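You operate a simulated robot arm through the tools that you are given. There is no shell and no other tool.

The job below is to be done with a simulated robot arm. You get a single attempt, and the scene is never put back.

JOB
Curl the teal weft: wind it on the roller, blow it dry, unwind it, lay it on the board.
Fine: use dryer 1 and park it in holder 1.

The check looks at the end state, three seconds after you hand in, the way a careful person would. Anything else that was tipped, shoved, dropped, spilled or broken makes it a failure.

ROBOT AND FRAMES
A 7-joint arm with a two-finger parallel gripper, fixed in place. Base frame: the origin is on the floor under the middle of its stand, x ahead of it, y to its left, z up. Readings come in mm, degrees, newtons and seconds.
With the tool pointing down near the work surface it reaches from about 440 to 900 mm from the base axis. Its first joint turns from -115.0 to 115.0 degrees. Payload 3.91 kg.
The TCP is the grasp point between the finger pads, 30 mm short of the fingertips. In the tool frame z runs along the fingers and y along their closing line. The gripper opens to 110 mm. The fingers are 20 mm wide and 10 mm thick; the gripper's body (48 by 112 mm) begins 55 mm behind the TCP.
Orientation is that of the tool frame in the base frame, as a unit quaternion [x, y, z, w]. With the fingers straight down and closing along the base's y, the tool's x points along the base's -x, its y along +y and its z along -z.

CONTROLS
- The arm moves only by the tool drive_tool. Its argument "plan" is one flat list of numbers, 7 for each row, row after row: the shift along the base's x, y, z in m, then the turn, a rotation vector about the base's x, y, z in degrees, then the closure in counts, from 0 (fully open) to 255 (shut). In form: [x, y, z, rx, ry, rz, grip, x, y, z, rx, ry, rz, grip, ...]. A call has 1 to 20 rows; each row shifts and turns the commanded pose from where the row before left it. A row lasts 0.2 s, in which the tool goes at most 50 mm and 8.6 degrees; a call with a longer step from one row to the next is refused whole, and so is a gripper value outside its range. A pose out of reach is approached as far as the arm can. The call stops where the force on the tool passes 40 N (or 10 N more than at its start, if that is more) or the arm is blocked; 0.2 s more then pass. The fingers move at their own pace (about 153 mm/s each) and stop on an object; they squeeze with about 29 N. The grip force told is the motor's: it shows also when the fingers shut on nothing. Time passes only in rows, and 0.2 s behind the last, so rows that do not move let the fingers close. The reply holds the time, the measured pose of the TCP, the force on the tool along the base axes, the opening and the grip force, in the units named above and with some noise, with the torque about the TCP (base axes, N m) and any sound that the robot's microphone picked up, and new pictures: "pictures" is both (left out), scene, wrist or none.
- Cameras (640 x 400 px; columns grow to the right, rows downward): "scene" is fixed at [220.5, -650.6, 1575.7]; the picture's right is [0.89, -0.45, 0.00], its down [-0.22, -0.43, -0.87] and it looks along [0.40, 0.78, -0.48] (base axes); focal length 320 px, centre (320, 200). "wrist" rides on the gripper at [72, 17, -103] in the tool frame; the picture's right is [-0.23, 0.97, 0.00], its down [-0.76, -0.18, -0.62] and it looks along [-0.61, -0.14, 0.78] (tool axes); focal length 222 px, centre (320, 200).
- slide_trunk(by): slides the trunk up (or, below 0, down) by that many mm; the arm rides with it, the base frame stays. It gives what a move gives, with no picture.
- probe_pixels(camera, pixels): there is no depth. For up to 12 entries [column, row, z] of the newest picture of that camera ("zoom" is the newest enlarged one), the place [x, y] in the base frame at which the ray of that pixel passes the height z, good to about 2 mm. The clock stands still meanwhile.
- enlarge(camera, box): a new picture of the part [left, top, right, bottom] of that camera's present view, enlarged. The clock stands still meanwhile.
- sign_off(): hands the job in; it is judged then, once.

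Leave the gripper open and the arm clear of the work at the hand-in unless told otherwise.

The tools are called after "Emit:" as a command line: name --argument value ..., lists and objects as JSON in quotes. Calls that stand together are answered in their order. drive_tool: Moves the arm, as the interface text tells. Its arguments: {"type":"object","properties":{"plan":{"type":"array"},"pictures":{"type":"string","enum":["both","scene","wrist","none"]}},"required":["plan"]} The other tools are called the same way: slide_trunk (by) moves the trunk up or down; probe_pixels (camera, pixels) gives the place at which the rays of pixels pass given heights; enlarge (camera, box) takes an enlarged picture of a part of a camera's view; sign_off () hands the job in.

At the start:

```text
clock: 0.0
tcp_pos: [466.9, 117.4, 1350.5]
tcp_rot: [0.0, 1.0, -0.001, 0.0]
contact_force: [0.2, 0.0, 0.1]
wrist_torque: [0.01, 0.02, -0.07]
opening: 110.1
gripper_force: 0.1
trunk travel left (down, up): [-825.0, 165.0]
```

scene: 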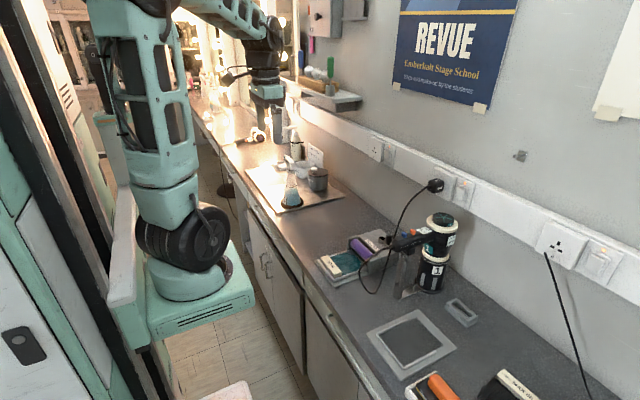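
wrist: 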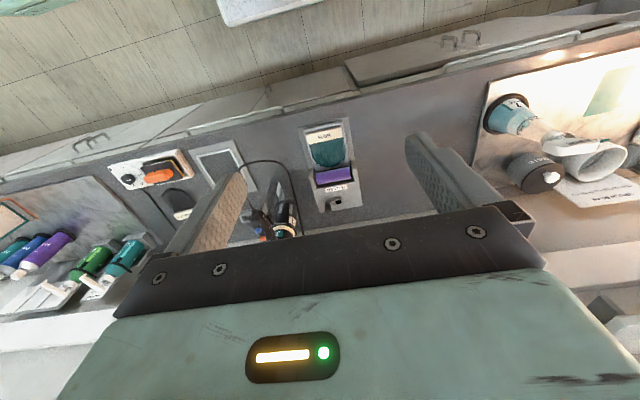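

I see a counter with a board (grey frame, about px 410,340), a dryer near (435,250), a rack with teal/purple items near (345,262), and an orange item at (435,388). Before I move anything I'll enlarge parts of both camera views to identify these.

Emit:
enlarge --camera "scene" --box '[300, 170, 500, 300]'

Emit:
enlarge --camera "scene" --box '[340, 270, 560, 400]'

Emit:
enlarge --camera "wrist" --box '[180, 100, 380, 225]'

Emit:
enlarge --camera "wrist" --box '[0, 130, 240, 310]'

```text
3.08 times, centred on (400, 235) of scene
```

zoom: 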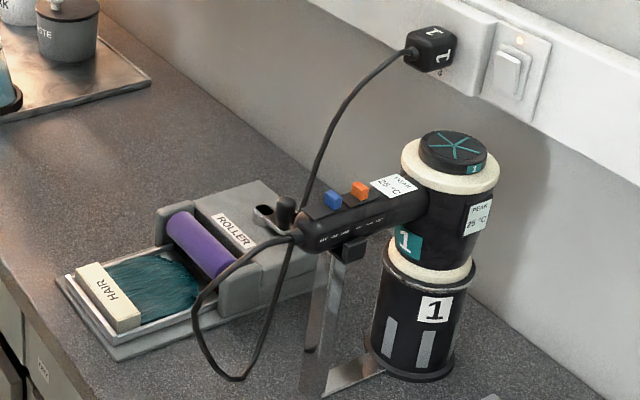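

```text
2.91 times, centred on (450, 335) of scene
```

zoom: 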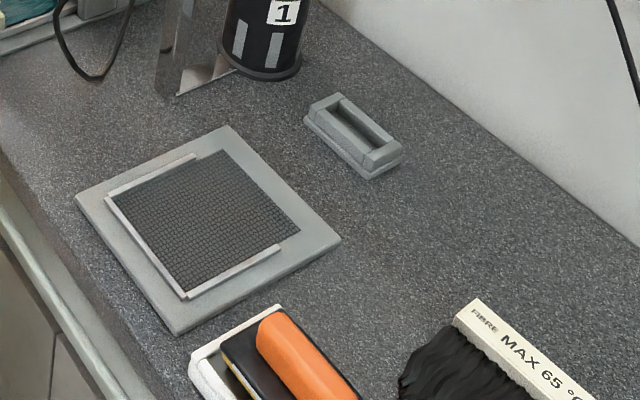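

```text
3.20 times, centred on (280, 162) of wrist
```

zoom: 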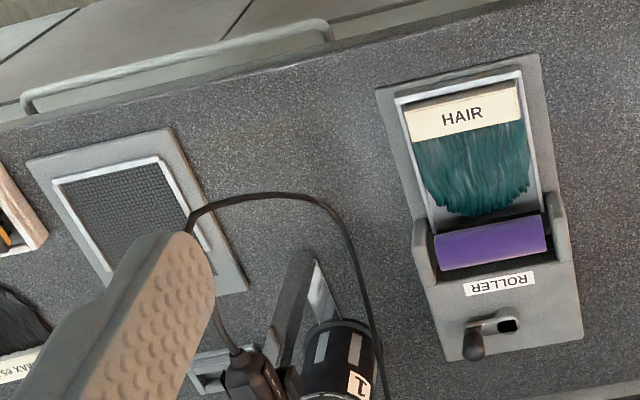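

```text
2.22 times, centred on (120, 220) of wrist
```

zoom: 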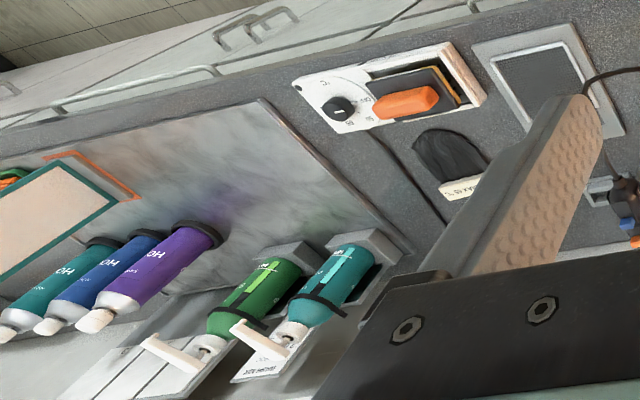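

The teal weft lies in the tray of the ROLLER box, which has a lever or crank with a black knob. Dryer 1 sits in holder 1, with blue and orange switches and "PEAK" tags. I'll zoom in more tightly on the labels and mechanisms.

Emit:
enlarge --camera "scene" --box '[385, 205, 475, 262]'

Emit:
enlarge --camera "scene" --box '[312, 220, 412, 285]'

Emit:
enlarge --camera "scene" --box '[400, 350, 560, 400]'

Emit:
enlarge --camera "wrist" --box '[290, 115, 370, 220]'

Emit:
enlarge --camera "wrist" --box '[100, 140, 220, 225]'

Emit:
enlarge --camera "wrist" --box '[225, 190, 315, 245]'

Emit:
enlarge --camera "scene" --box '[520, 210, 640, 300]'

Emit:
enlarge --camera "scene" --box '[230, 60, 370, 220]'

```text
7.02 times, centred on (430, 234) of scene
```

zoom: 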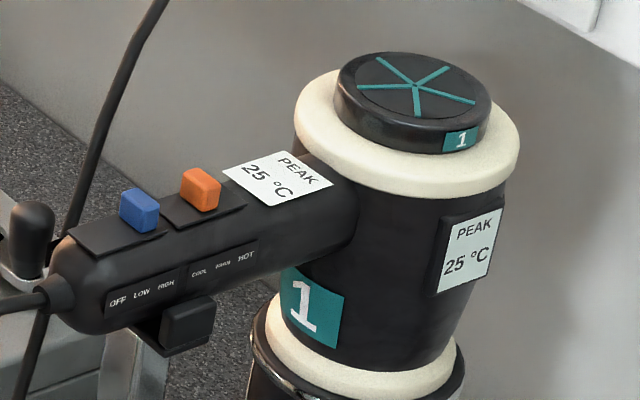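

```text
6.15 times, centred on (362, 252) of scene
```

zoom: 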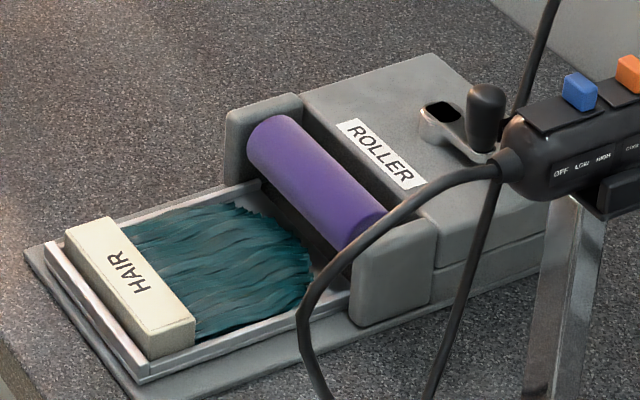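

```text
4.00 times, centred on (480, 375) of scene
```

zoom: 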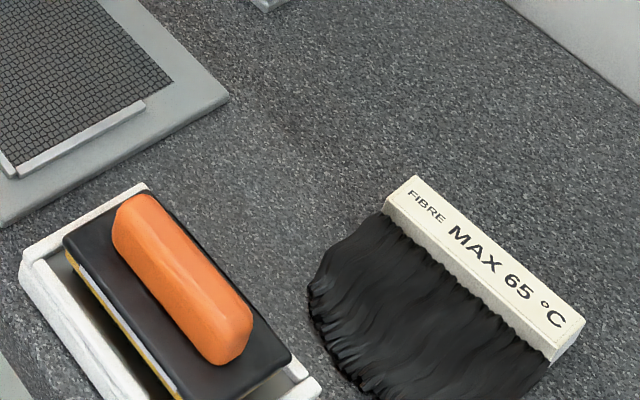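

```text
3.81 times, centred on (330, 168) of wrist
```

zoom: 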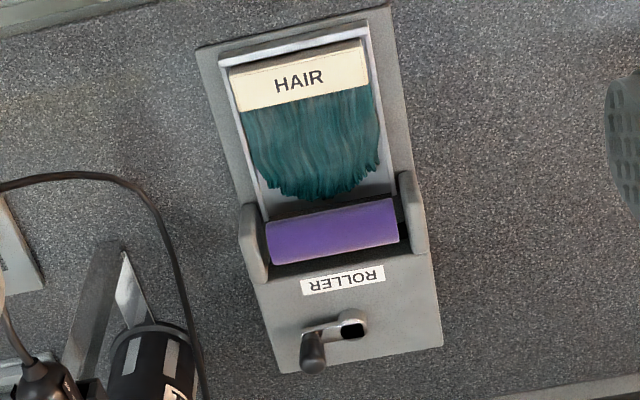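

```text
4.71 times, centred on (160, 182) of wrist
```

zoom: 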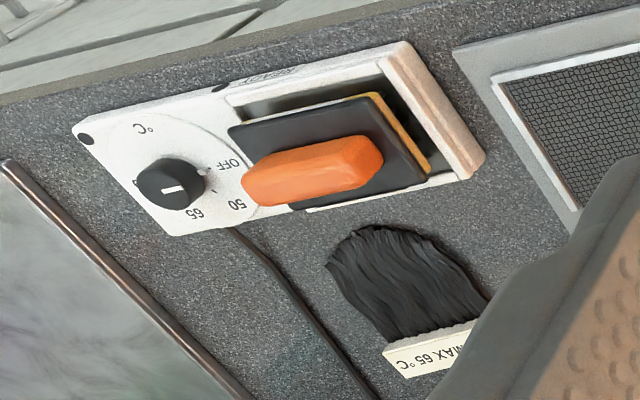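

```text
7.11 times, centred on (270, 218) of wrist
```

zoom: 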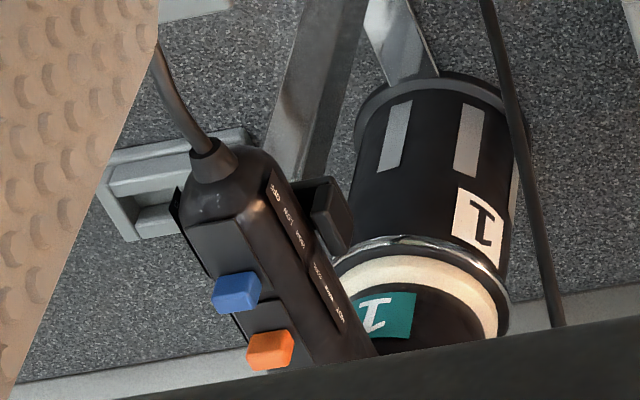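

```text
4.44 times, centred on (580, 255) of scene
```

zoom: 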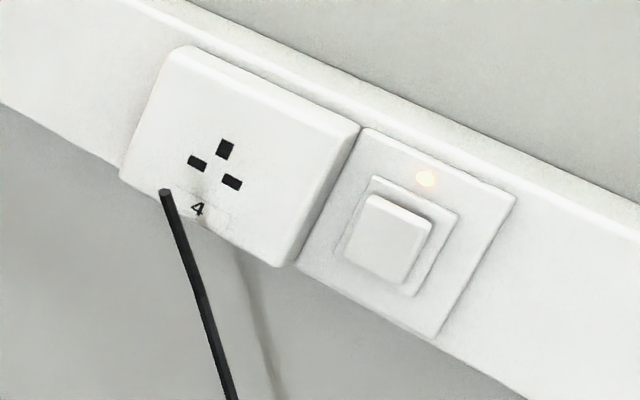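

```text
2.50 times, centred on (300, 140) of scene
```

zoom: 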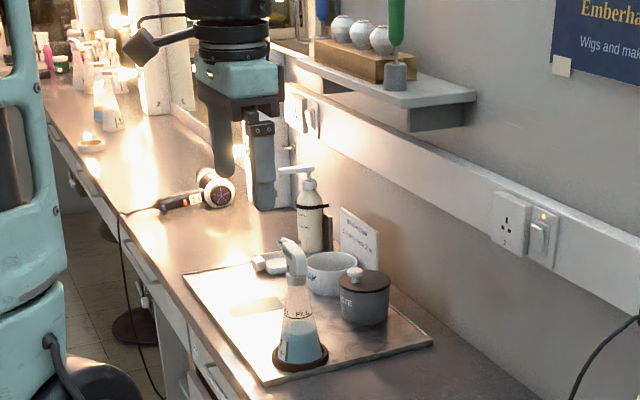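

I can read more now. Dryer 1 has a blue slider (OFF/LOW/HIGH) and an orange slider (COOL/WARM/HOT), and the fibre tag says MAX 65 °C. To work out heights I'll intersect rays from both cameras on the same features: the roller at scene (361,250) and wrist (333,176), and the crank knob.

Emit:
probe_pixels --camera "scene" --pixels '[[361.2, 249.6, 900], [361.2, 249.6, 1000], [388.8, 236.5, 900], [388.8, 236.5, 1000], [410, 340, 900], [410, 340, 1000]]'

Emit:
probe_pixels --camera "wrist" --pixels '[[333.4, 176.4, 900], [333.4, 176.4, 1000], [328.2, 205, 900], [328.2, 205, 1000]]'

```text
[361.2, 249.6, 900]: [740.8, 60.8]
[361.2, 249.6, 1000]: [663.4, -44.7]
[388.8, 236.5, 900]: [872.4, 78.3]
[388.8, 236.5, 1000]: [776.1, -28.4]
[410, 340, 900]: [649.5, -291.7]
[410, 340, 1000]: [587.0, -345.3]
```

```text
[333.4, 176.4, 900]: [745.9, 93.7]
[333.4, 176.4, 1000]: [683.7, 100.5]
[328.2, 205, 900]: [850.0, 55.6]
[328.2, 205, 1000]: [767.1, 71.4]
```

The rays meet at a roller top of about z=871 at (764, 92). The arm is too high to see the dryer well, so I'll slide the trunk down 200 mm. The tool stays well above everything at TCP z≈1150.

Emit:
slide_trunk --by -200

```text
clock: 2.2
tcp_pos: [466.6, 117.4, 1149.3]
tcp_rot: [0.0, 1.0, 0.0, 0.0]
contact_force: [-0.6, -0.8, 0.0]
wrist_torque: [0.01, 0.03, -0.02]
opening: 110.0
gripper_force: 0.1
trunk travel left (down, up): [-625.0, 365.0]
```

The trunk is down and the TCP is at z=1149. Next I'll shift sideways to about (520, 30, 1150), keeping this height, to look at the roller and the dryer with the wrist camera.

Emit:
drive_tool --plan '[0.02, -0.03, 0, 0, 0, 0, 0, 0.02, -0.03, 0, 0, 0, 0, 0, 0.013, -0.027, 0, 0, 0, 0, 0]'

```text
clock: 3.0
tcp_pos: [519.7, 31.6, 1149.2]
tcp_rot: [0.0, 1.0, 0.0, 0.001]
contact_force: [-0.3, 0.6, 0.5]
wrist_torque: [0.01, -0.04, -0.01]
opening: 110.0
gripper_force: 0.1
trunk travel left (down, up): [-625.0, 365.0]
```

scene: 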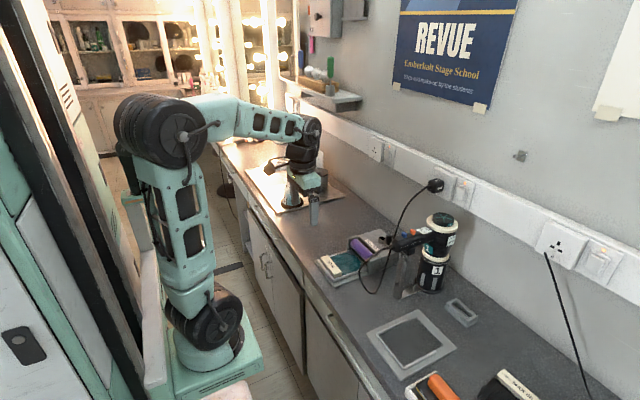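
wrist: 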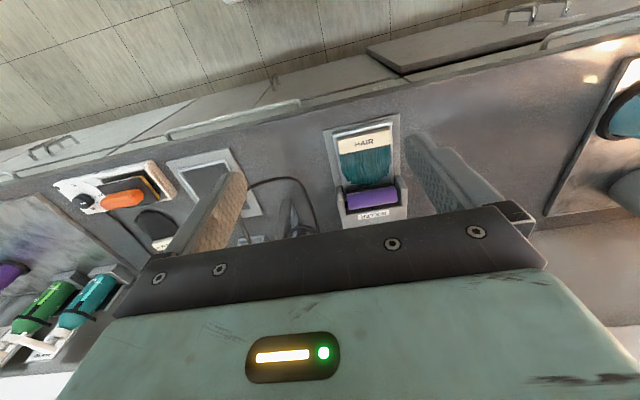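

The gripper hides anything far ahead. I'll move forward at this height to about (700, 40), so the crank and dryer fall in the visible upper part of the wrist picture.

Emit:
drive_tool --plan '[0.045, 0, 0, 0, 0, 0, 0, 0.045, 0, 0, 0, 0, 0, 0, 0.045, 0, 0, 0, 0, 0, 0, 0.045, 0, 0, 0, 0, 0, 0]'

```text
clock: 4.0
tcp_pos: [701.4, 31.1, 1152.1]
tcp_rot: [0.0, 1.0, 0.0, 0.001]
contact_force: [-0.7, 0.2, 0.5]
wrist_torque: [-0.02, -0.03, 0.0]
opening: 110.0
gripper_force: 0.0
trunk travel left (down, up): [-625.0, 365.0]
```

scene: 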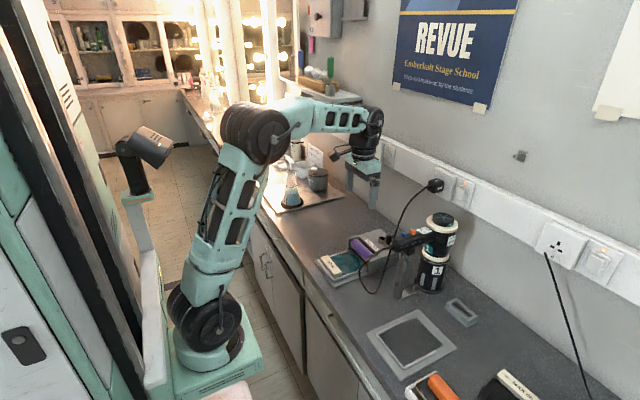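
wrist: 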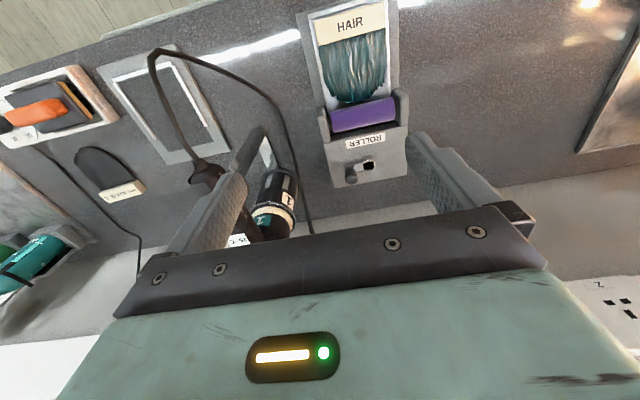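

The crank and roller show clearly around wrist (360,165), and the dryer is partly hidden behind the left finger. I'll enlarge both areas.

Emit:
enlarge --camera "wrist" --box '[290, 0, 430, 195]'

Emit:
enlarge --camera "wrist" --box '[180, 110, 330, 250]'

Emit:
enlarge --camera "wrist" --box '[310, 120, 420, 195]'

Emit:
enlarge --camera "scene" --box '[380, 200, 480, 310]'

```text
2.05 times, centred on (360, 98) of wrist
```

zoom: 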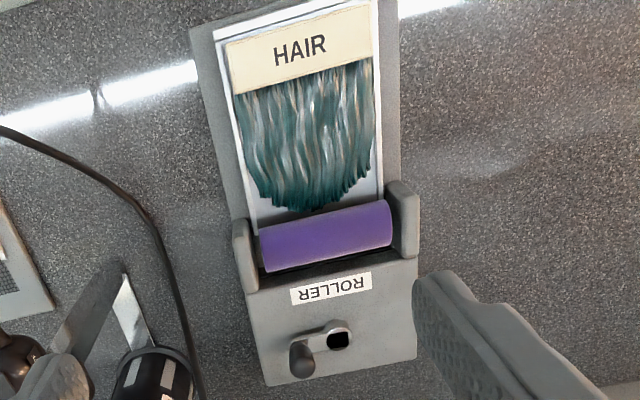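

```text
2.86 times, centred on (255, 180) of wrist
```

zoom: 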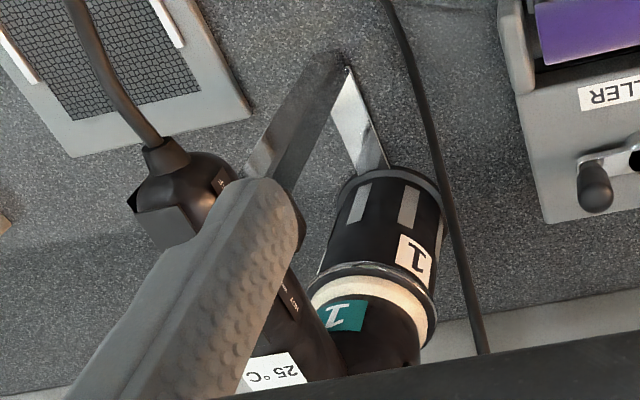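

```text
5.33 times, centred on (365, 158) of wrist
```

zoom: 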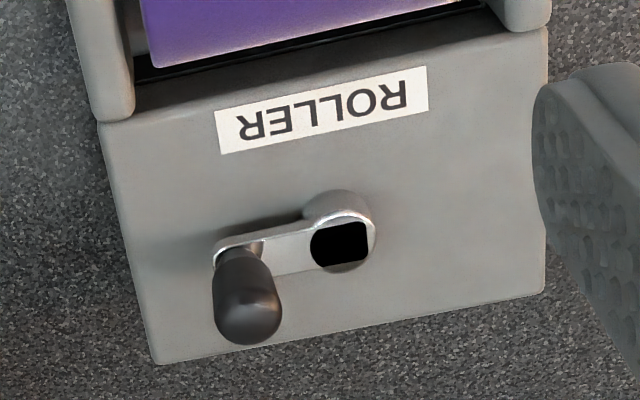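

```text
3.64 times, centred on (430, 255) of scene
```

zoom: 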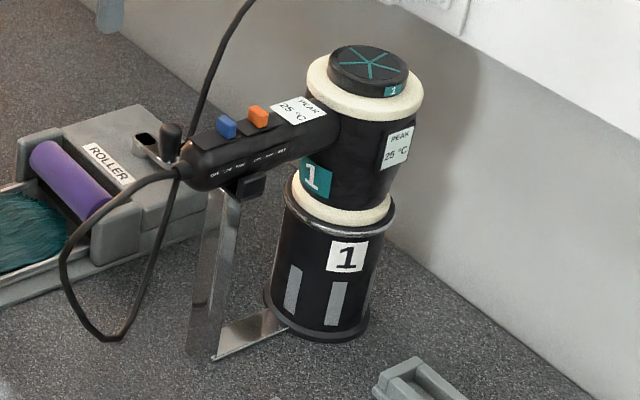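

The roller is driven by a vertical-axis crank: the pivot is the black square and the knob stands at the arm's end. I'll triangulate the knob, pivot, roller ends and tray.

Emit:
probe_pixels --camera "wrist" --pixels '[[351.5, 176.8, 900], [350.9, 167.4, 900], [368.8, 165.5, 900], [351.5, 176.8, 950], [350.9, 167.4, 950], [368.8, 165.5, 950], [331, 121, 900], [331, 121, 850], [392, 108, 900], [392, 108, 850]]'

Emit:
probe_pixels --camera "scene" --pixels '[[389.3, 234.9, 900], [388.2, 243.5, 900], [382.2, 238, 900], [389.3, 234.9, 950], [388.2, 243.5, 950], [382.2, 238, 950]]'

```text
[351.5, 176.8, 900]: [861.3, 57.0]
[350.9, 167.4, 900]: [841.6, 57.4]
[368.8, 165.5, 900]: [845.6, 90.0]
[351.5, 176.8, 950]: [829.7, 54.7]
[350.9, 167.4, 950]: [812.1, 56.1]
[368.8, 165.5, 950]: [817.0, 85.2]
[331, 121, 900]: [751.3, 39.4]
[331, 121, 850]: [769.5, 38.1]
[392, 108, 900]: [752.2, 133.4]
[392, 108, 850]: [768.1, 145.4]
```

```text
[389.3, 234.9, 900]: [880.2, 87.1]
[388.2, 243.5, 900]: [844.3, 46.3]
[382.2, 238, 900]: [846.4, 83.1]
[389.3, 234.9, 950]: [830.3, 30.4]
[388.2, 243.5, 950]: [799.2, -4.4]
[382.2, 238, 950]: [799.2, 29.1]
```

I now have the crank pivot at roughly (850, 91, 893), with the knob at (849, 57) and z 893–930. Next I'll triangulate the dryer: handle end, white "1" tag, teal "1" tag and nozzle cup.

Emit:
probe_pixels --camera "wrist" --pixels '[[200.8, 164.3, 900], [200.8, 164.3, 1000], [287.5, 202, 850], [287.5, 202, 950], [260.2, 220.2, 900], [260.2, 220.2, 1000], [249, 247, 950], [249, 247, 1050]]'

Emit:
probe_pixels --camera "scene" --pixels '[[394.3, 245.4, 900], [394.3, 245.4, 1000], [437.4, 270.7, 850], [437.4, 270.7, 950], [428.6, 248.1, 900], [428.6, 248.1, 1000], [443.2, 217.6, 950], [443.2, 217.6, 1050], [413, 230, 950], [413, 230, 1050]]'

```text
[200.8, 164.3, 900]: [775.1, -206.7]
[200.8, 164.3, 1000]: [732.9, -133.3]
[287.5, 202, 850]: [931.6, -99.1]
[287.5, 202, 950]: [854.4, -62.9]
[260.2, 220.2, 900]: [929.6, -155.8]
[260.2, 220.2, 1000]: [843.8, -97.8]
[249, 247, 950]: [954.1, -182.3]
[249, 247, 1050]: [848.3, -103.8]
```

```text
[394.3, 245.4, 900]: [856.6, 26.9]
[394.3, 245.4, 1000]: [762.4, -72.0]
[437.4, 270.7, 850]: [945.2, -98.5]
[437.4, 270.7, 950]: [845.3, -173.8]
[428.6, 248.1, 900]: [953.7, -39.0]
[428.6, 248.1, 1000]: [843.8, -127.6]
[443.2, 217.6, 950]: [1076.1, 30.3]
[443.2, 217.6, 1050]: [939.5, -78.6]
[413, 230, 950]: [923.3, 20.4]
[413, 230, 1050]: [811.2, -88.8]
```

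Dryer 1's handle runs roughly along x at z≈1036. Its cable end is near (722, -107) and the barrel is near x≈890, with the top at about 1083. I'll move sideways at z≈1160, above the dryer, to look down on the switches.

Emit:
drive_tool --plan '[-0.01, -0.04, 0.01, 0, 0, 0, 0, 0, -0.04, 0.01, 0, 0, 0, 0, 0, -0.04, 0.01, 0, 0, 0, 0]'

```text
clock: 4.8
tcp_pos: [690.1, -90.9, 1180.7]
tcp_rot: [-0.002, 1.0, 0.001, -0.001]
contact_force: [-0.1, 0.3, -0.4]
wrist_torque: [-0.01, 0.01, 0.02]
opening: 109.9
gripper_force: 0.1
trunk travel left (down, up): [-625.0, 365.0]
```

scene: 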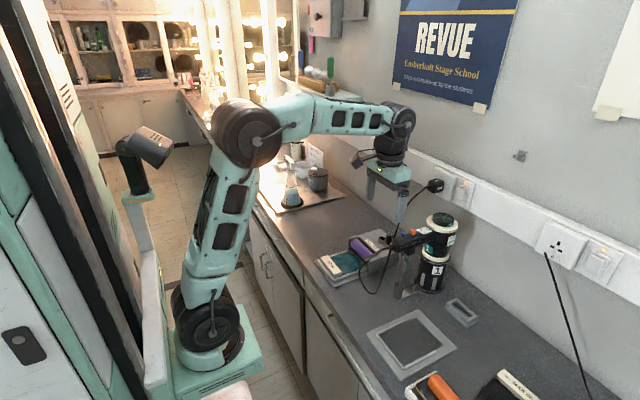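
wrist: 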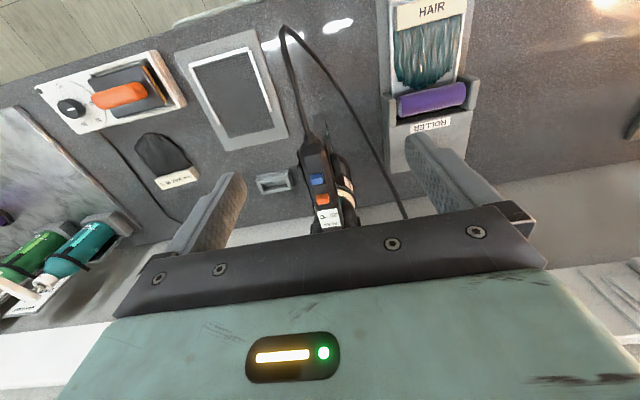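

The dryer handle now lies between the fingers around wrist (320,180). I'll enlarge the handle switches and the board area.

Emit:
enlarge --camera "wrist" --box '[280, 125, 370, 235]'

Emit:
enlarge --camera "wrist" --box '[140, 20, 310, 200]'

Emit:
enlarge --camera "wrist" --box '[370, 0, 490, 150]'

Emit:
enlarge --camera "scene" --box '[395, 225, 430, 255]'

```text
3.64 times, centred on (325, 180) of wrist
```

zoom: 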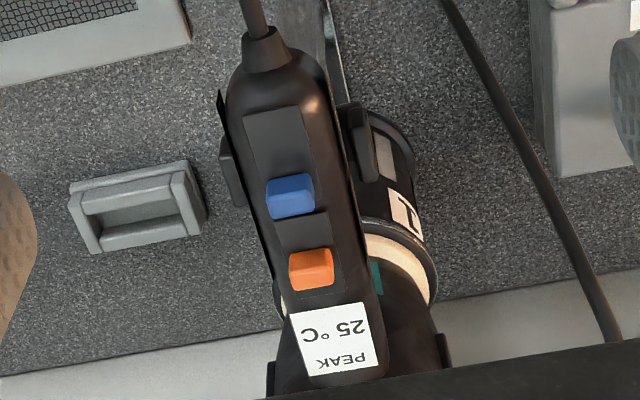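

```text
2.22 times, centred on (225, 110) of wrist
```

zoom: 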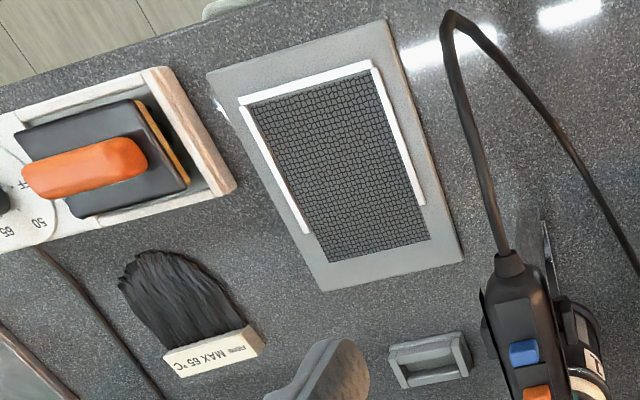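

```text
2.67 times, centred on (430, 75) of wrist
```

zoom: 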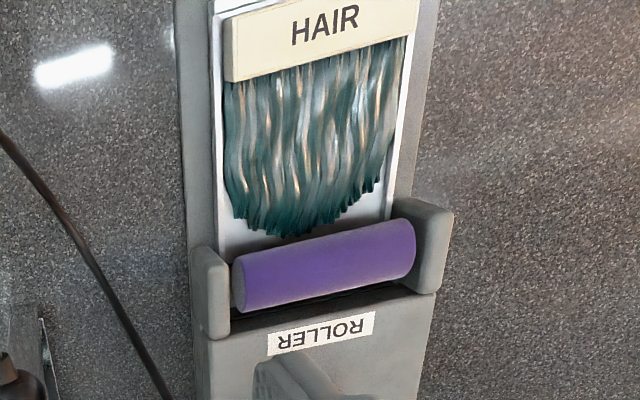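

```text
13.33 times, centred on (412, 240) of scene
```

zoom: 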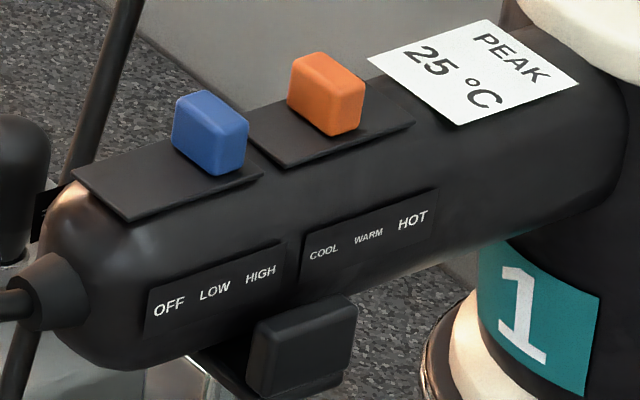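

Scale matters here. Blue seems to sit at the barrel end of its plate and orange mid or barrel end, yet nothing is running. There are also black blocks on both sides of the handle, which may be squeeze paddles. I'll triangulate the sliders, blocks, handle sides and the small grey slot block.

Emit:
probe_pixels --camera "wrist" --pixels '[[316.8, 179.2, 1040], [316.8, 179.2, 1070], [322.5, 198.4, 1040], [322.5, 198.4, 1070], [309.2, 137.5, 1030], [300.8, 172, 1020], [337.5, 167, 1020], [335.7, 219.4, 1050], [275, 181, 840], [237, 92, 840]]'

Emit:
probe_pixels --camera "scene" --pixels '[[403.9, 234.75, 1040], [403.9, 234.75, 1070], [412.5, 231.2, 1040], [412.5, 231.2, 1070], [411.3, 250.8, 1000], [411.3, 250.8, 1030]]'

```text
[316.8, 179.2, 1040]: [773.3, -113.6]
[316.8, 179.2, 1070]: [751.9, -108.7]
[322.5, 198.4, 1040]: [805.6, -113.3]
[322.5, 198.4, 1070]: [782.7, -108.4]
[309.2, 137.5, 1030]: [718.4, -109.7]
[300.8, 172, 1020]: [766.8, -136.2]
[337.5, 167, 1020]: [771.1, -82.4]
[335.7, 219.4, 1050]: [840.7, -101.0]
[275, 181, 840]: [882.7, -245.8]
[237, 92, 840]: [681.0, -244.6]
```

```text
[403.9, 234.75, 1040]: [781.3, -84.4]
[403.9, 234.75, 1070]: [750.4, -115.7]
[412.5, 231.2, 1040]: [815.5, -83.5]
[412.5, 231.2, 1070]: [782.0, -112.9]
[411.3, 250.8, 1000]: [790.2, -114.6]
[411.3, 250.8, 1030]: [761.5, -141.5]
```

Emit:
probe_pixels --camera "wrist" --pixels '[[311.8, 155.3, 1050], [320.9, 184.1, 1050], [326.4, 206.1, 1050]]'

Emit:
probe_pixels --camera "scene" --pixels '[[400.6, 247.9, 1030], [404.05, 246.75, 1030], [407.5, 245.5, 1030], [412.2, 243.9, 1030], [415.6, 242.6, 1030], [419, 241.5, 1030], [395.5, 240, 1050], [405.8, 236.5, 1050], [407.7, 234, 1050], [417.6, 232.5, 1050], [403.7, 237, 1050], [412.6, 233.6, 1050]]'

```text
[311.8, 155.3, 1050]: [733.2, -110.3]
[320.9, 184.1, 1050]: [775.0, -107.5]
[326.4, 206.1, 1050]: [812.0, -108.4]
```

```text
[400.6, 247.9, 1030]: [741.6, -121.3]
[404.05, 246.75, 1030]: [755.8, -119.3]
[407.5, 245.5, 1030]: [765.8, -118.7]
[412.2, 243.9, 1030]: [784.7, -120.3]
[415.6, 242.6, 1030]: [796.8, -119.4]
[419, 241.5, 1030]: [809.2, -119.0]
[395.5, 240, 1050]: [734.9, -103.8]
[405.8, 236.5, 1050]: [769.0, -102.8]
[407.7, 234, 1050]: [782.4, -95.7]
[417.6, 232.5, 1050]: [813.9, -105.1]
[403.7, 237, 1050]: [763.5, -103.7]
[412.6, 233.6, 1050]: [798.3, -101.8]
```

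The positions fit either LOW/COOL or HIGH/WARM, so I need a closer look. I'll lower to TCP (735, -90, 1120). The fingertips will be at about 1090, above the handle top near 1055 and clear of the barrel.

Emit:
drive_tool --plan '[0.015, 0, -0.02, 0, 0, 0, 0, 0.015, 0, -0.02, 0, 0, 0, 0, 0.015, 0, -0.02, 0, 0, 0, 0, 0, 0, 0, 0, 0, 0, 0]' --pictures "wrist"

```text
clock: 5.8
tcp_pos: [735.0, -89.9, 1120.8]
tcp_rot: [0.0, 1.0, 0.001, -0.001]
contact_force: [0.2, 0.4, 0.3]
wrist_torque: [-0.01, -0.01, 0.01]
opening: 110.3
gripper_force: 0.1
trunk travel left (down, up): [-625.0, 365.0]
```

wrist: 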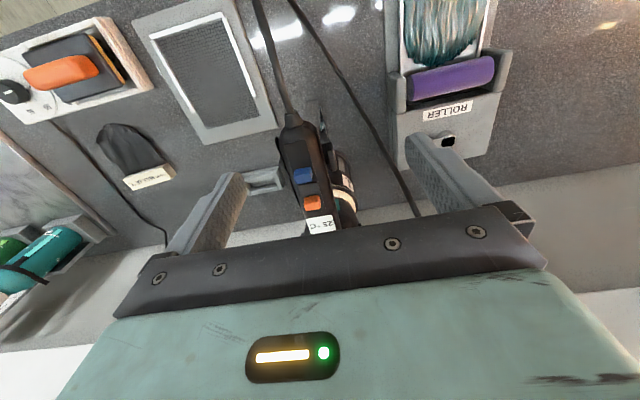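

Emit:
enlarge --camera "wrist" --box '[265, 105, 365, 240]'

Emit:
enlarge --camera "wrist" --box '[275, 140, 335, 215]'

```text
2.96 times, centred on (315, 172) of wrist
```

zoom: 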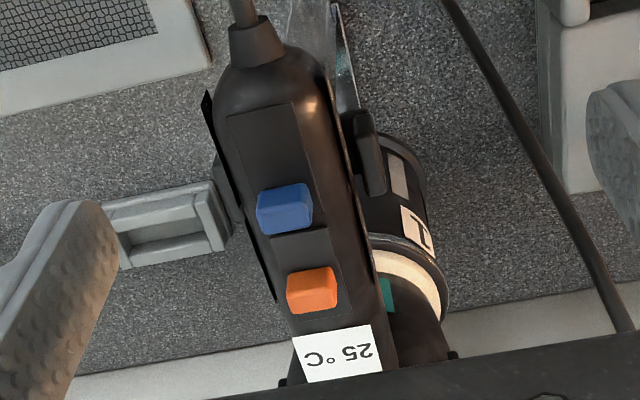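

```text
5.33 times, centred on (305, 178) of wrist
```

zoom: 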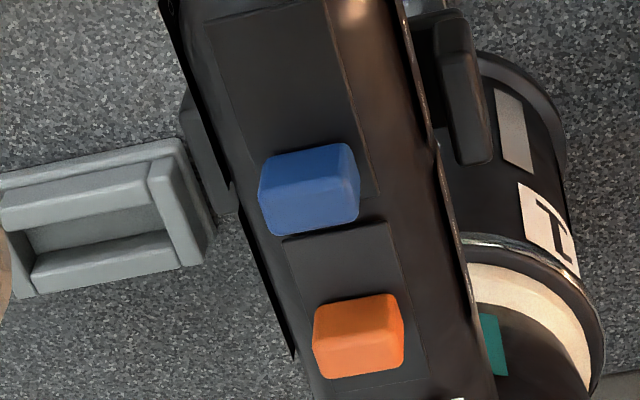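

Emit:
probe_pixels --camera "zoom" --pixels '[[270, 15, 1055], [310, 150, 1055], [375, 198, 1055], [285, 240, 1055], [340, 228, 1055], [355, 302, 1055], [420, 385, 1055], [310, 205, 1067], [358, 345, 1067], [200, 150, 1020], [460, 90, 1020], [110, 215, 850]]'

Emit:
enlarge --camera "scene" --box '[392, 225, 426, 258]'

```text
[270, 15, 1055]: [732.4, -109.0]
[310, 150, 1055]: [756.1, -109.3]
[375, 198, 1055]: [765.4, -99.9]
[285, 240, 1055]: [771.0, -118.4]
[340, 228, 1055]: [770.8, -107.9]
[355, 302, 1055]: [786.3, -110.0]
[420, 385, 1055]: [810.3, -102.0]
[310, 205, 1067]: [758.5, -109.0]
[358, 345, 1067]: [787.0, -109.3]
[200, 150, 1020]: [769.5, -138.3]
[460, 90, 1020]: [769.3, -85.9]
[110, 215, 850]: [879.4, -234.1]
```

```text
12.12 times, centred on (409, 242) of scene
```

zoom: 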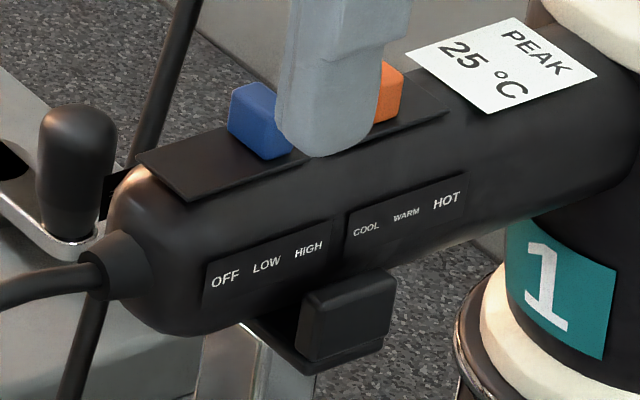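

By geometry blue is at HIGH (0.87 along its plate) and orange at WARM (about 0.55), yet there is no sound and PEAK reads 25 °C. So something else must hold the power off, perhaps the wall switch, the plug or the holder. I'll look closely at the wall switches.

Emit:
enlarge --camera "scene" --box '[420, 165, 485, 210]'

Emit:
enlarge --camera "scene" --box '[360, 125, 410, 170]'

Emit:
enlarge --camera "scene" --box '[530, 215, 630, 285]'

Emit:
enlarge --camera "scene" --box '[300, 0, 420, 110]'

```text
8.89 times, centred on (452, 188) of scene
```

zoom: 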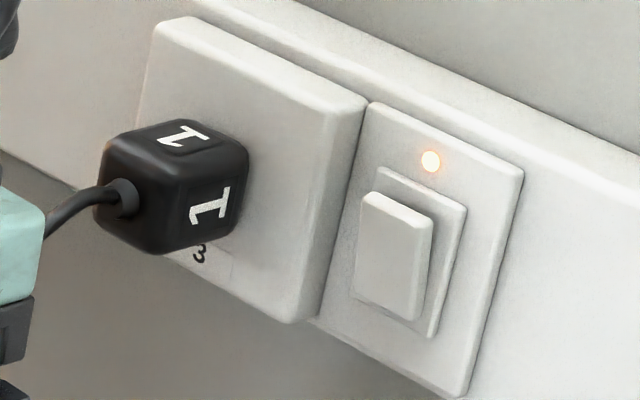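

```text
8.89 times, centred on (385, 148) of scene
```

zoom: 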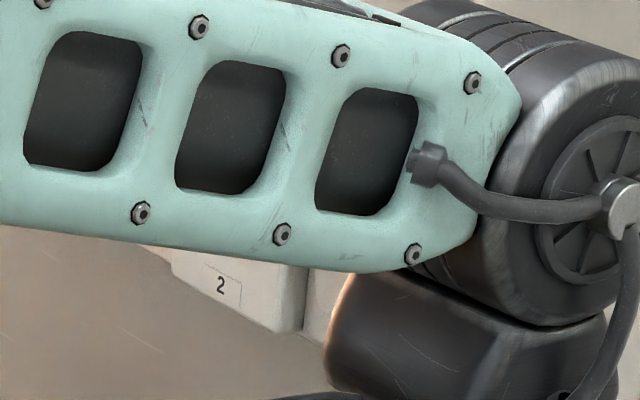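

```text
5.71 times, centred on (580, 250) of scene
```

zoom: 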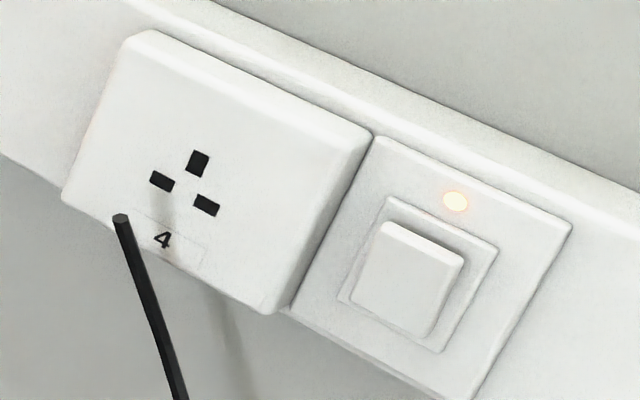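

```text
3.64 times, centred on (360, 55) of scene
```

zoom: 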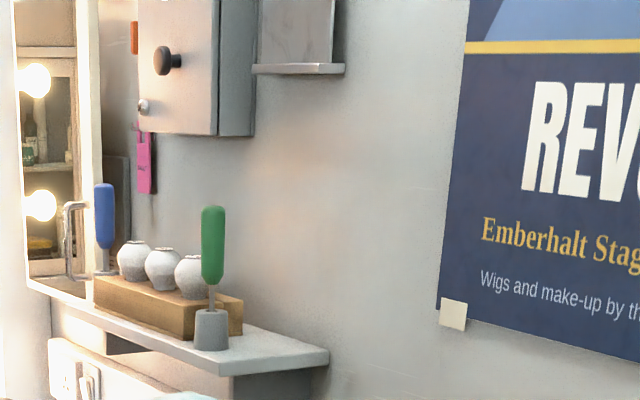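

Plug 1 sits in socket 3 with its neon lit, so the mains is on. Before touching anything I want to see the underside of the handle, the side blocks and the strut. I'll rise and back off toward the robot, then tilt the tool so the wrist camera looks more horizontally. First the retreat and tilt, well clear at z≥1120.

Emit:
drive_tool --plan '[-0.04, -0.01, 0.01, 0, 0, 0, 0, -0.045, -0.015, 0, 0, 0, 0, 0, -0.045, -0.015, 0, 0, 0, 0, 0, -0.03, -0.02, 0, 0, -8, 0, 0, -0.01, -0.02, 0, 0, -8, 0, 0, 0, -0.02, 0, 0, -8, 0, 0, 0, 0, 0, 0, -8, 0, 0, 0, 0, 0, 0, -8, 0, 0]'

```text
clock: 7.6
tcp_pos: [576.9, -190.9, 1121.2]
tcp_rot: [0.0, 0.939, -0.001, 0.343]
contact_force: [-0.4, -1.1, -0.2]
wrist_torque: [0.01, 0.0, -0.08]
opening: 110.0
gripper_force: 0.1
out of reach, approached as far as the arm can: row 8
trunk travel left (down, up): [-625.0, 365.0]
```

scene: 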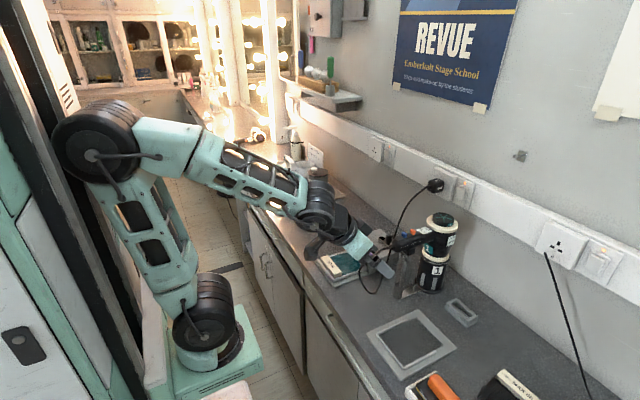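
wrist: 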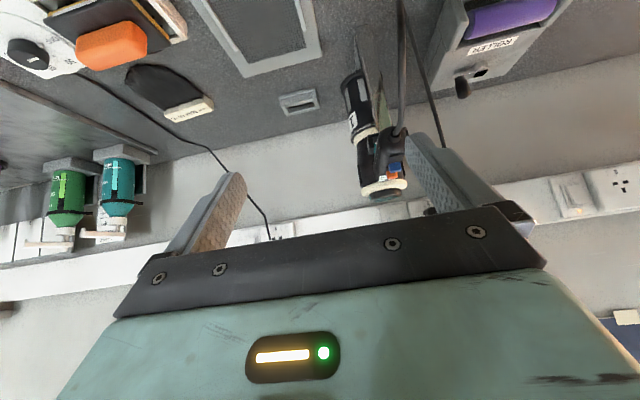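

The view is now more horizontal and the dryer shows at wrist (380,140), upside down in the picture. I'll enlarge it.

Emit:
enlarge --camera "wrist" --box '[320, 20, 440, 215]'

Emit:
enlarge --camera "wrist" --box '[350, 110, 420, 200]'

Emit:
enlarge --camera "scene" --box '[385, 205, 475, 305]'

Emit:
enlarge --camera "wrist" --box '[260, 70, 340, 130]'

```text
2.05 times, centred on (380, 118) of wrist
```

zoom: 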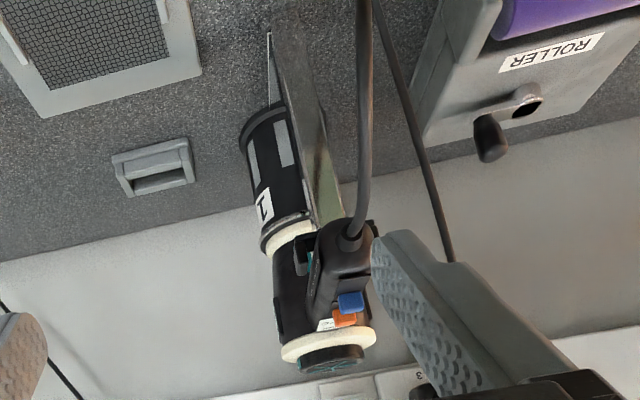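

```text
4.44 times, centred on (385, 155) of wrist
```

zoom: 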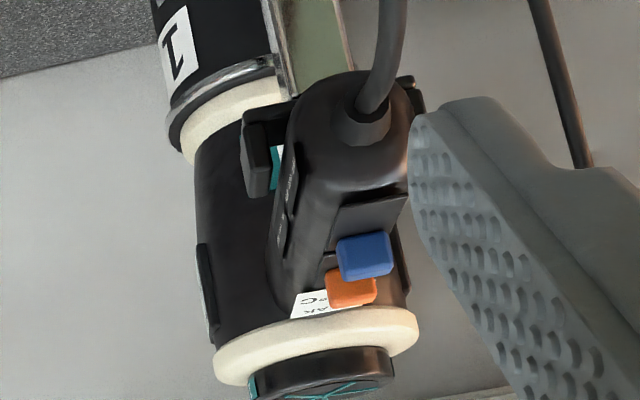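

```text
4.00 times, centred on (430, 255) of scene
```

zoom: 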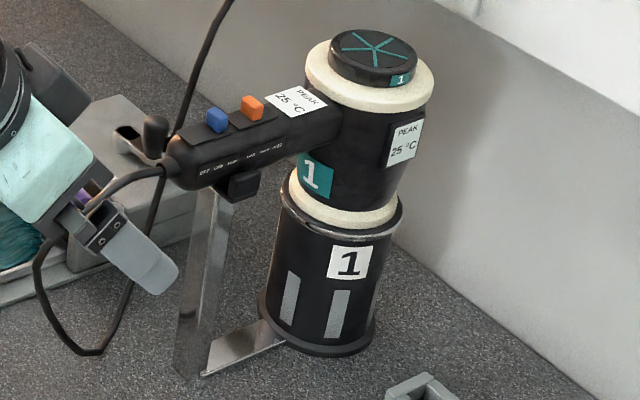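

```text
6.67 times, centred on (300, 100) of wrist
```

zoom: 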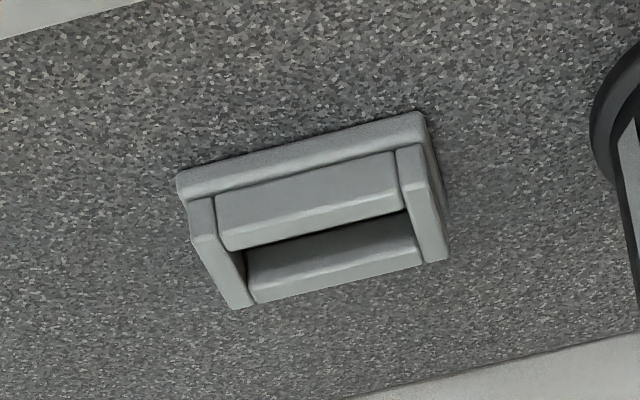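

Now it's clear that holder 1 is a cup plus a U-shaped cradle. The strut top has two cheeks at x≈755–785 hugging the handle, so I must grip the handle elsewhere, between the cheeks and the barrel.

I'll start with winding. I'll undo the tilt and travel at z≈1150 to about (600, 60), then lower the trunk for better reach at the crank.

Emit:
drive_tool --plan '[0, 0.02, 0.01, 0, 8, 0, 0, 0, 0.03, 0.01, 0, 8, 0, 0, 0, 0.04, 0.01, 0, 8, 0, 0, 0, 0.04, 0, 0, 8, 0, 0, 0, 0.04, 0, 0, 8, 0, 0, 0.01, 0.04, 0, 0, 0, 0, 0, 0.01, 0.04, 0, 0, 0, 0, 0]'

Emit:
slide_trunk --by -120

```text
clock: 9.2
tcp_pos: [596.6, 58.6, 1147.5]
tcp_rot: [0.001, 1.0, 0.0, 0.0]
contact_force: [-0.3, -0.9, 0.3]
wrist_torque: [0.0, -0.04, -0.02]
opening: 110.1
gripper_force: 0.0
trunk travel left (down, up): [-625.0, 365.0]
```

scene: 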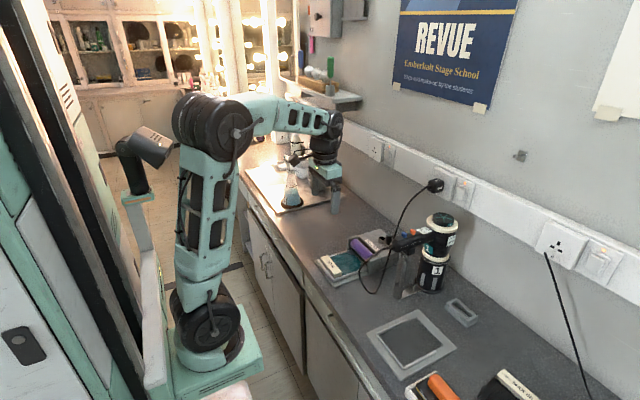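
wrist: 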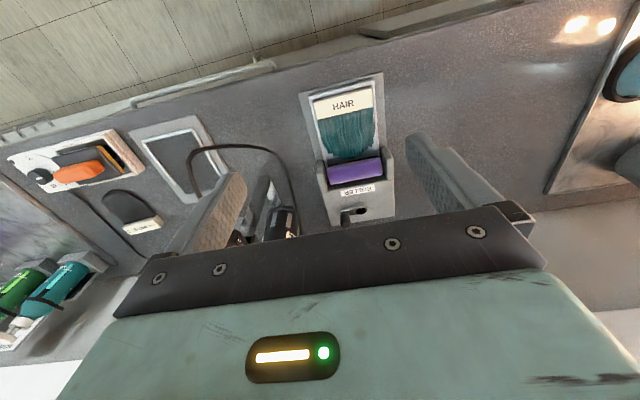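

```text
clock: 10.7
tcp_pos: [596.5, 58.4, 1027.3]
tcp_rot: [0.001, 1.0, 0.0, 0.0]
contact_force: [-0.6, -1.0, 0.7]
wrist_torque: [-0.01, 0.02, 0.0]
opening: 110.0
gripper_force: 0.1
trunk travel left (down, up): [-505.0, 485.0]
```

The TCP is now at (596, 58, 1027). I'll rotate the tool -90° about z so the fingers close along x and the camera rides on the +y side, away from the cable. At the same time I'll drift to about (690, 100).

Emit:
drive_tool --plan '[0.008, 0.004, 0.003, 0, 0, -8.2, 0, 0.008, 0.004, 0.003, 0, 0, -8.2, 0, 0.008, 0.004, 0.003, 0, 0, -8.2, 0, 0.008, 0.004, 0.003, 0, 0, -8.2, 0, 0.008, 0.004, 0.003, 0, 0, -8.2, 0, 0.008, 0.004, 0.003, 0, 0, -8.2, 0, 0.008, 0.004, 0.003, 0, 0, -8.2, 0, 0.008, 0.004, 0.003, 0, 0, -8.2, 0, 0.008, 0.004, 0.003, 0, 0, -8.2, 0, 0.008, 0.004, 0.003, 0, 0, -8.2, 0, 0.008, 0.004, 0.003, 0, 0, -8, 0]'

```text
clock: 13.1
tcp_pos: [684.1, 102.1, 1060.4]
tcp_rot: [0.708, 0.706, 0.0, -0.001]
contact_force: [-0.5, 0.7, 0.5]
wrist_torque: [0.0, -0.01, 0.03]
opening: 109.8
gripper_force: 0.1
trunk travel left (down, up): [-505.0, 485.0]
```

scene: 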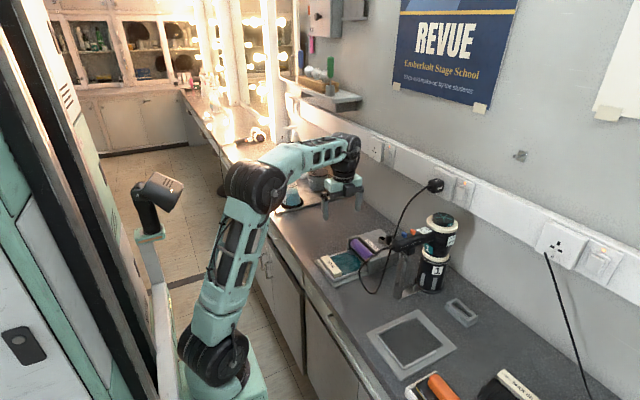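
wrist: 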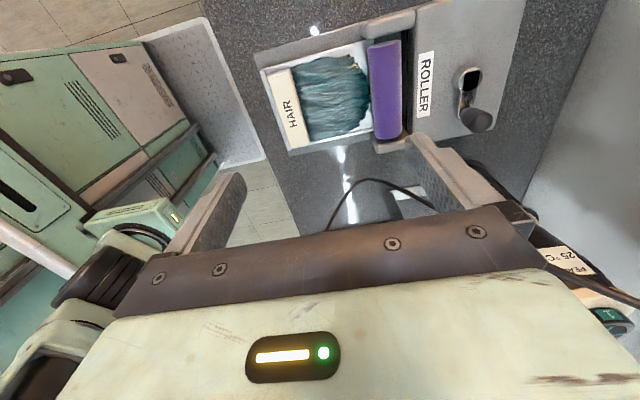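

From here the crank is clearly visible: the pivot hole at wrist (470,80) and the knob at (475,120). I'll enlarge and re-triangulate with the scene view.

Emit:
enlarge --camera "wrist" --box '[410, 30, 540, 150]'

Emit:
enlarge --camera "wrist" --box '[250, 10, 420, 170]'

Emit:
enlarge --camera "scene" --box '[365, 220, 405, 255]'

Emit:
probe_pixels --camera "wrist" --pixels '[[475, 122, 930], [475, 122, 900], [470, 78, 893], [470, 78, 880]]'

```text
3.33 times, centred on (475, 90) of wrist
```

zoom: 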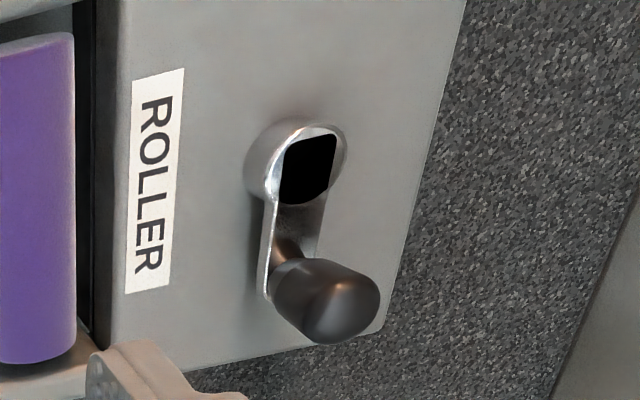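

```text
2.50 times, centred on (335, 90) of wrist
```

zoom: 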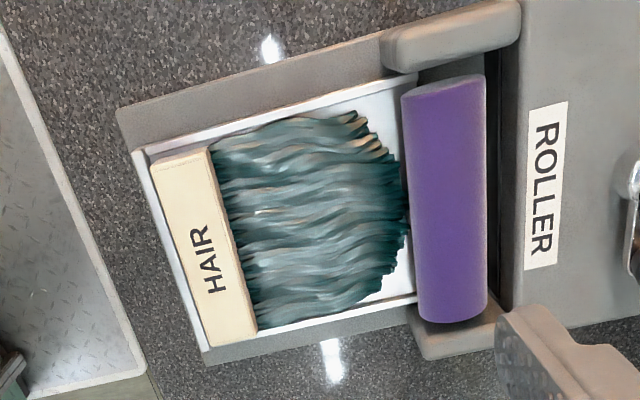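

```text
11.43 times, centred on (385, 238) of scene
```

zoom: 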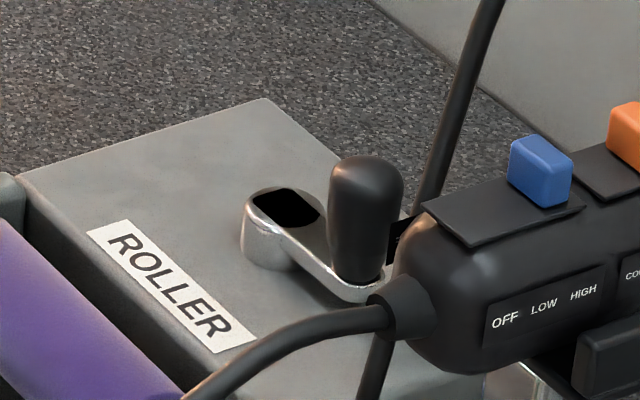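

```text
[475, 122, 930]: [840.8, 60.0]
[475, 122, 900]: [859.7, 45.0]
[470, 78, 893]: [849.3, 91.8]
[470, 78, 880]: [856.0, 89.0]
```

Emit:
probe_pixels --camera "wrist" --pixels '[[481.6, 120, 930], [481.6, 120, 910], [462.4, 111, 900], [462.4, 111, 880], [471, 80.4, 900], [471, 80.4, 880], [520, 10, 870], [405, 148, 870]]'

Emit:
probe_pixels --camera "scene" --pixels '[[388.9, 234.9, 930], [388.9, 234.9, 910], [388.1, 244.6, 900], [388.1, 244.6, 880], [382.1, 238.6, 900], [382.1, 238.6, 880]]'

```text
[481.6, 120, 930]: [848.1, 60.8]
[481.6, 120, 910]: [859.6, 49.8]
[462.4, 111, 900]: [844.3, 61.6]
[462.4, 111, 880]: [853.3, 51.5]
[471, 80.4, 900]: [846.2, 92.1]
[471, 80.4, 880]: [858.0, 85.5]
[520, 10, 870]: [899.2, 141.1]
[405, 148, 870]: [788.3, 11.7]
```

```text
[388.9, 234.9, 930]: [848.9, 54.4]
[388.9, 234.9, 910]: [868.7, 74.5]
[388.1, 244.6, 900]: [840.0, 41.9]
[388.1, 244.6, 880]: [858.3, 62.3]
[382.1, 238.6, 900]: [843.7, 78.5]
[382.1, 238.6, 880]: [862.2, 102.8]
```

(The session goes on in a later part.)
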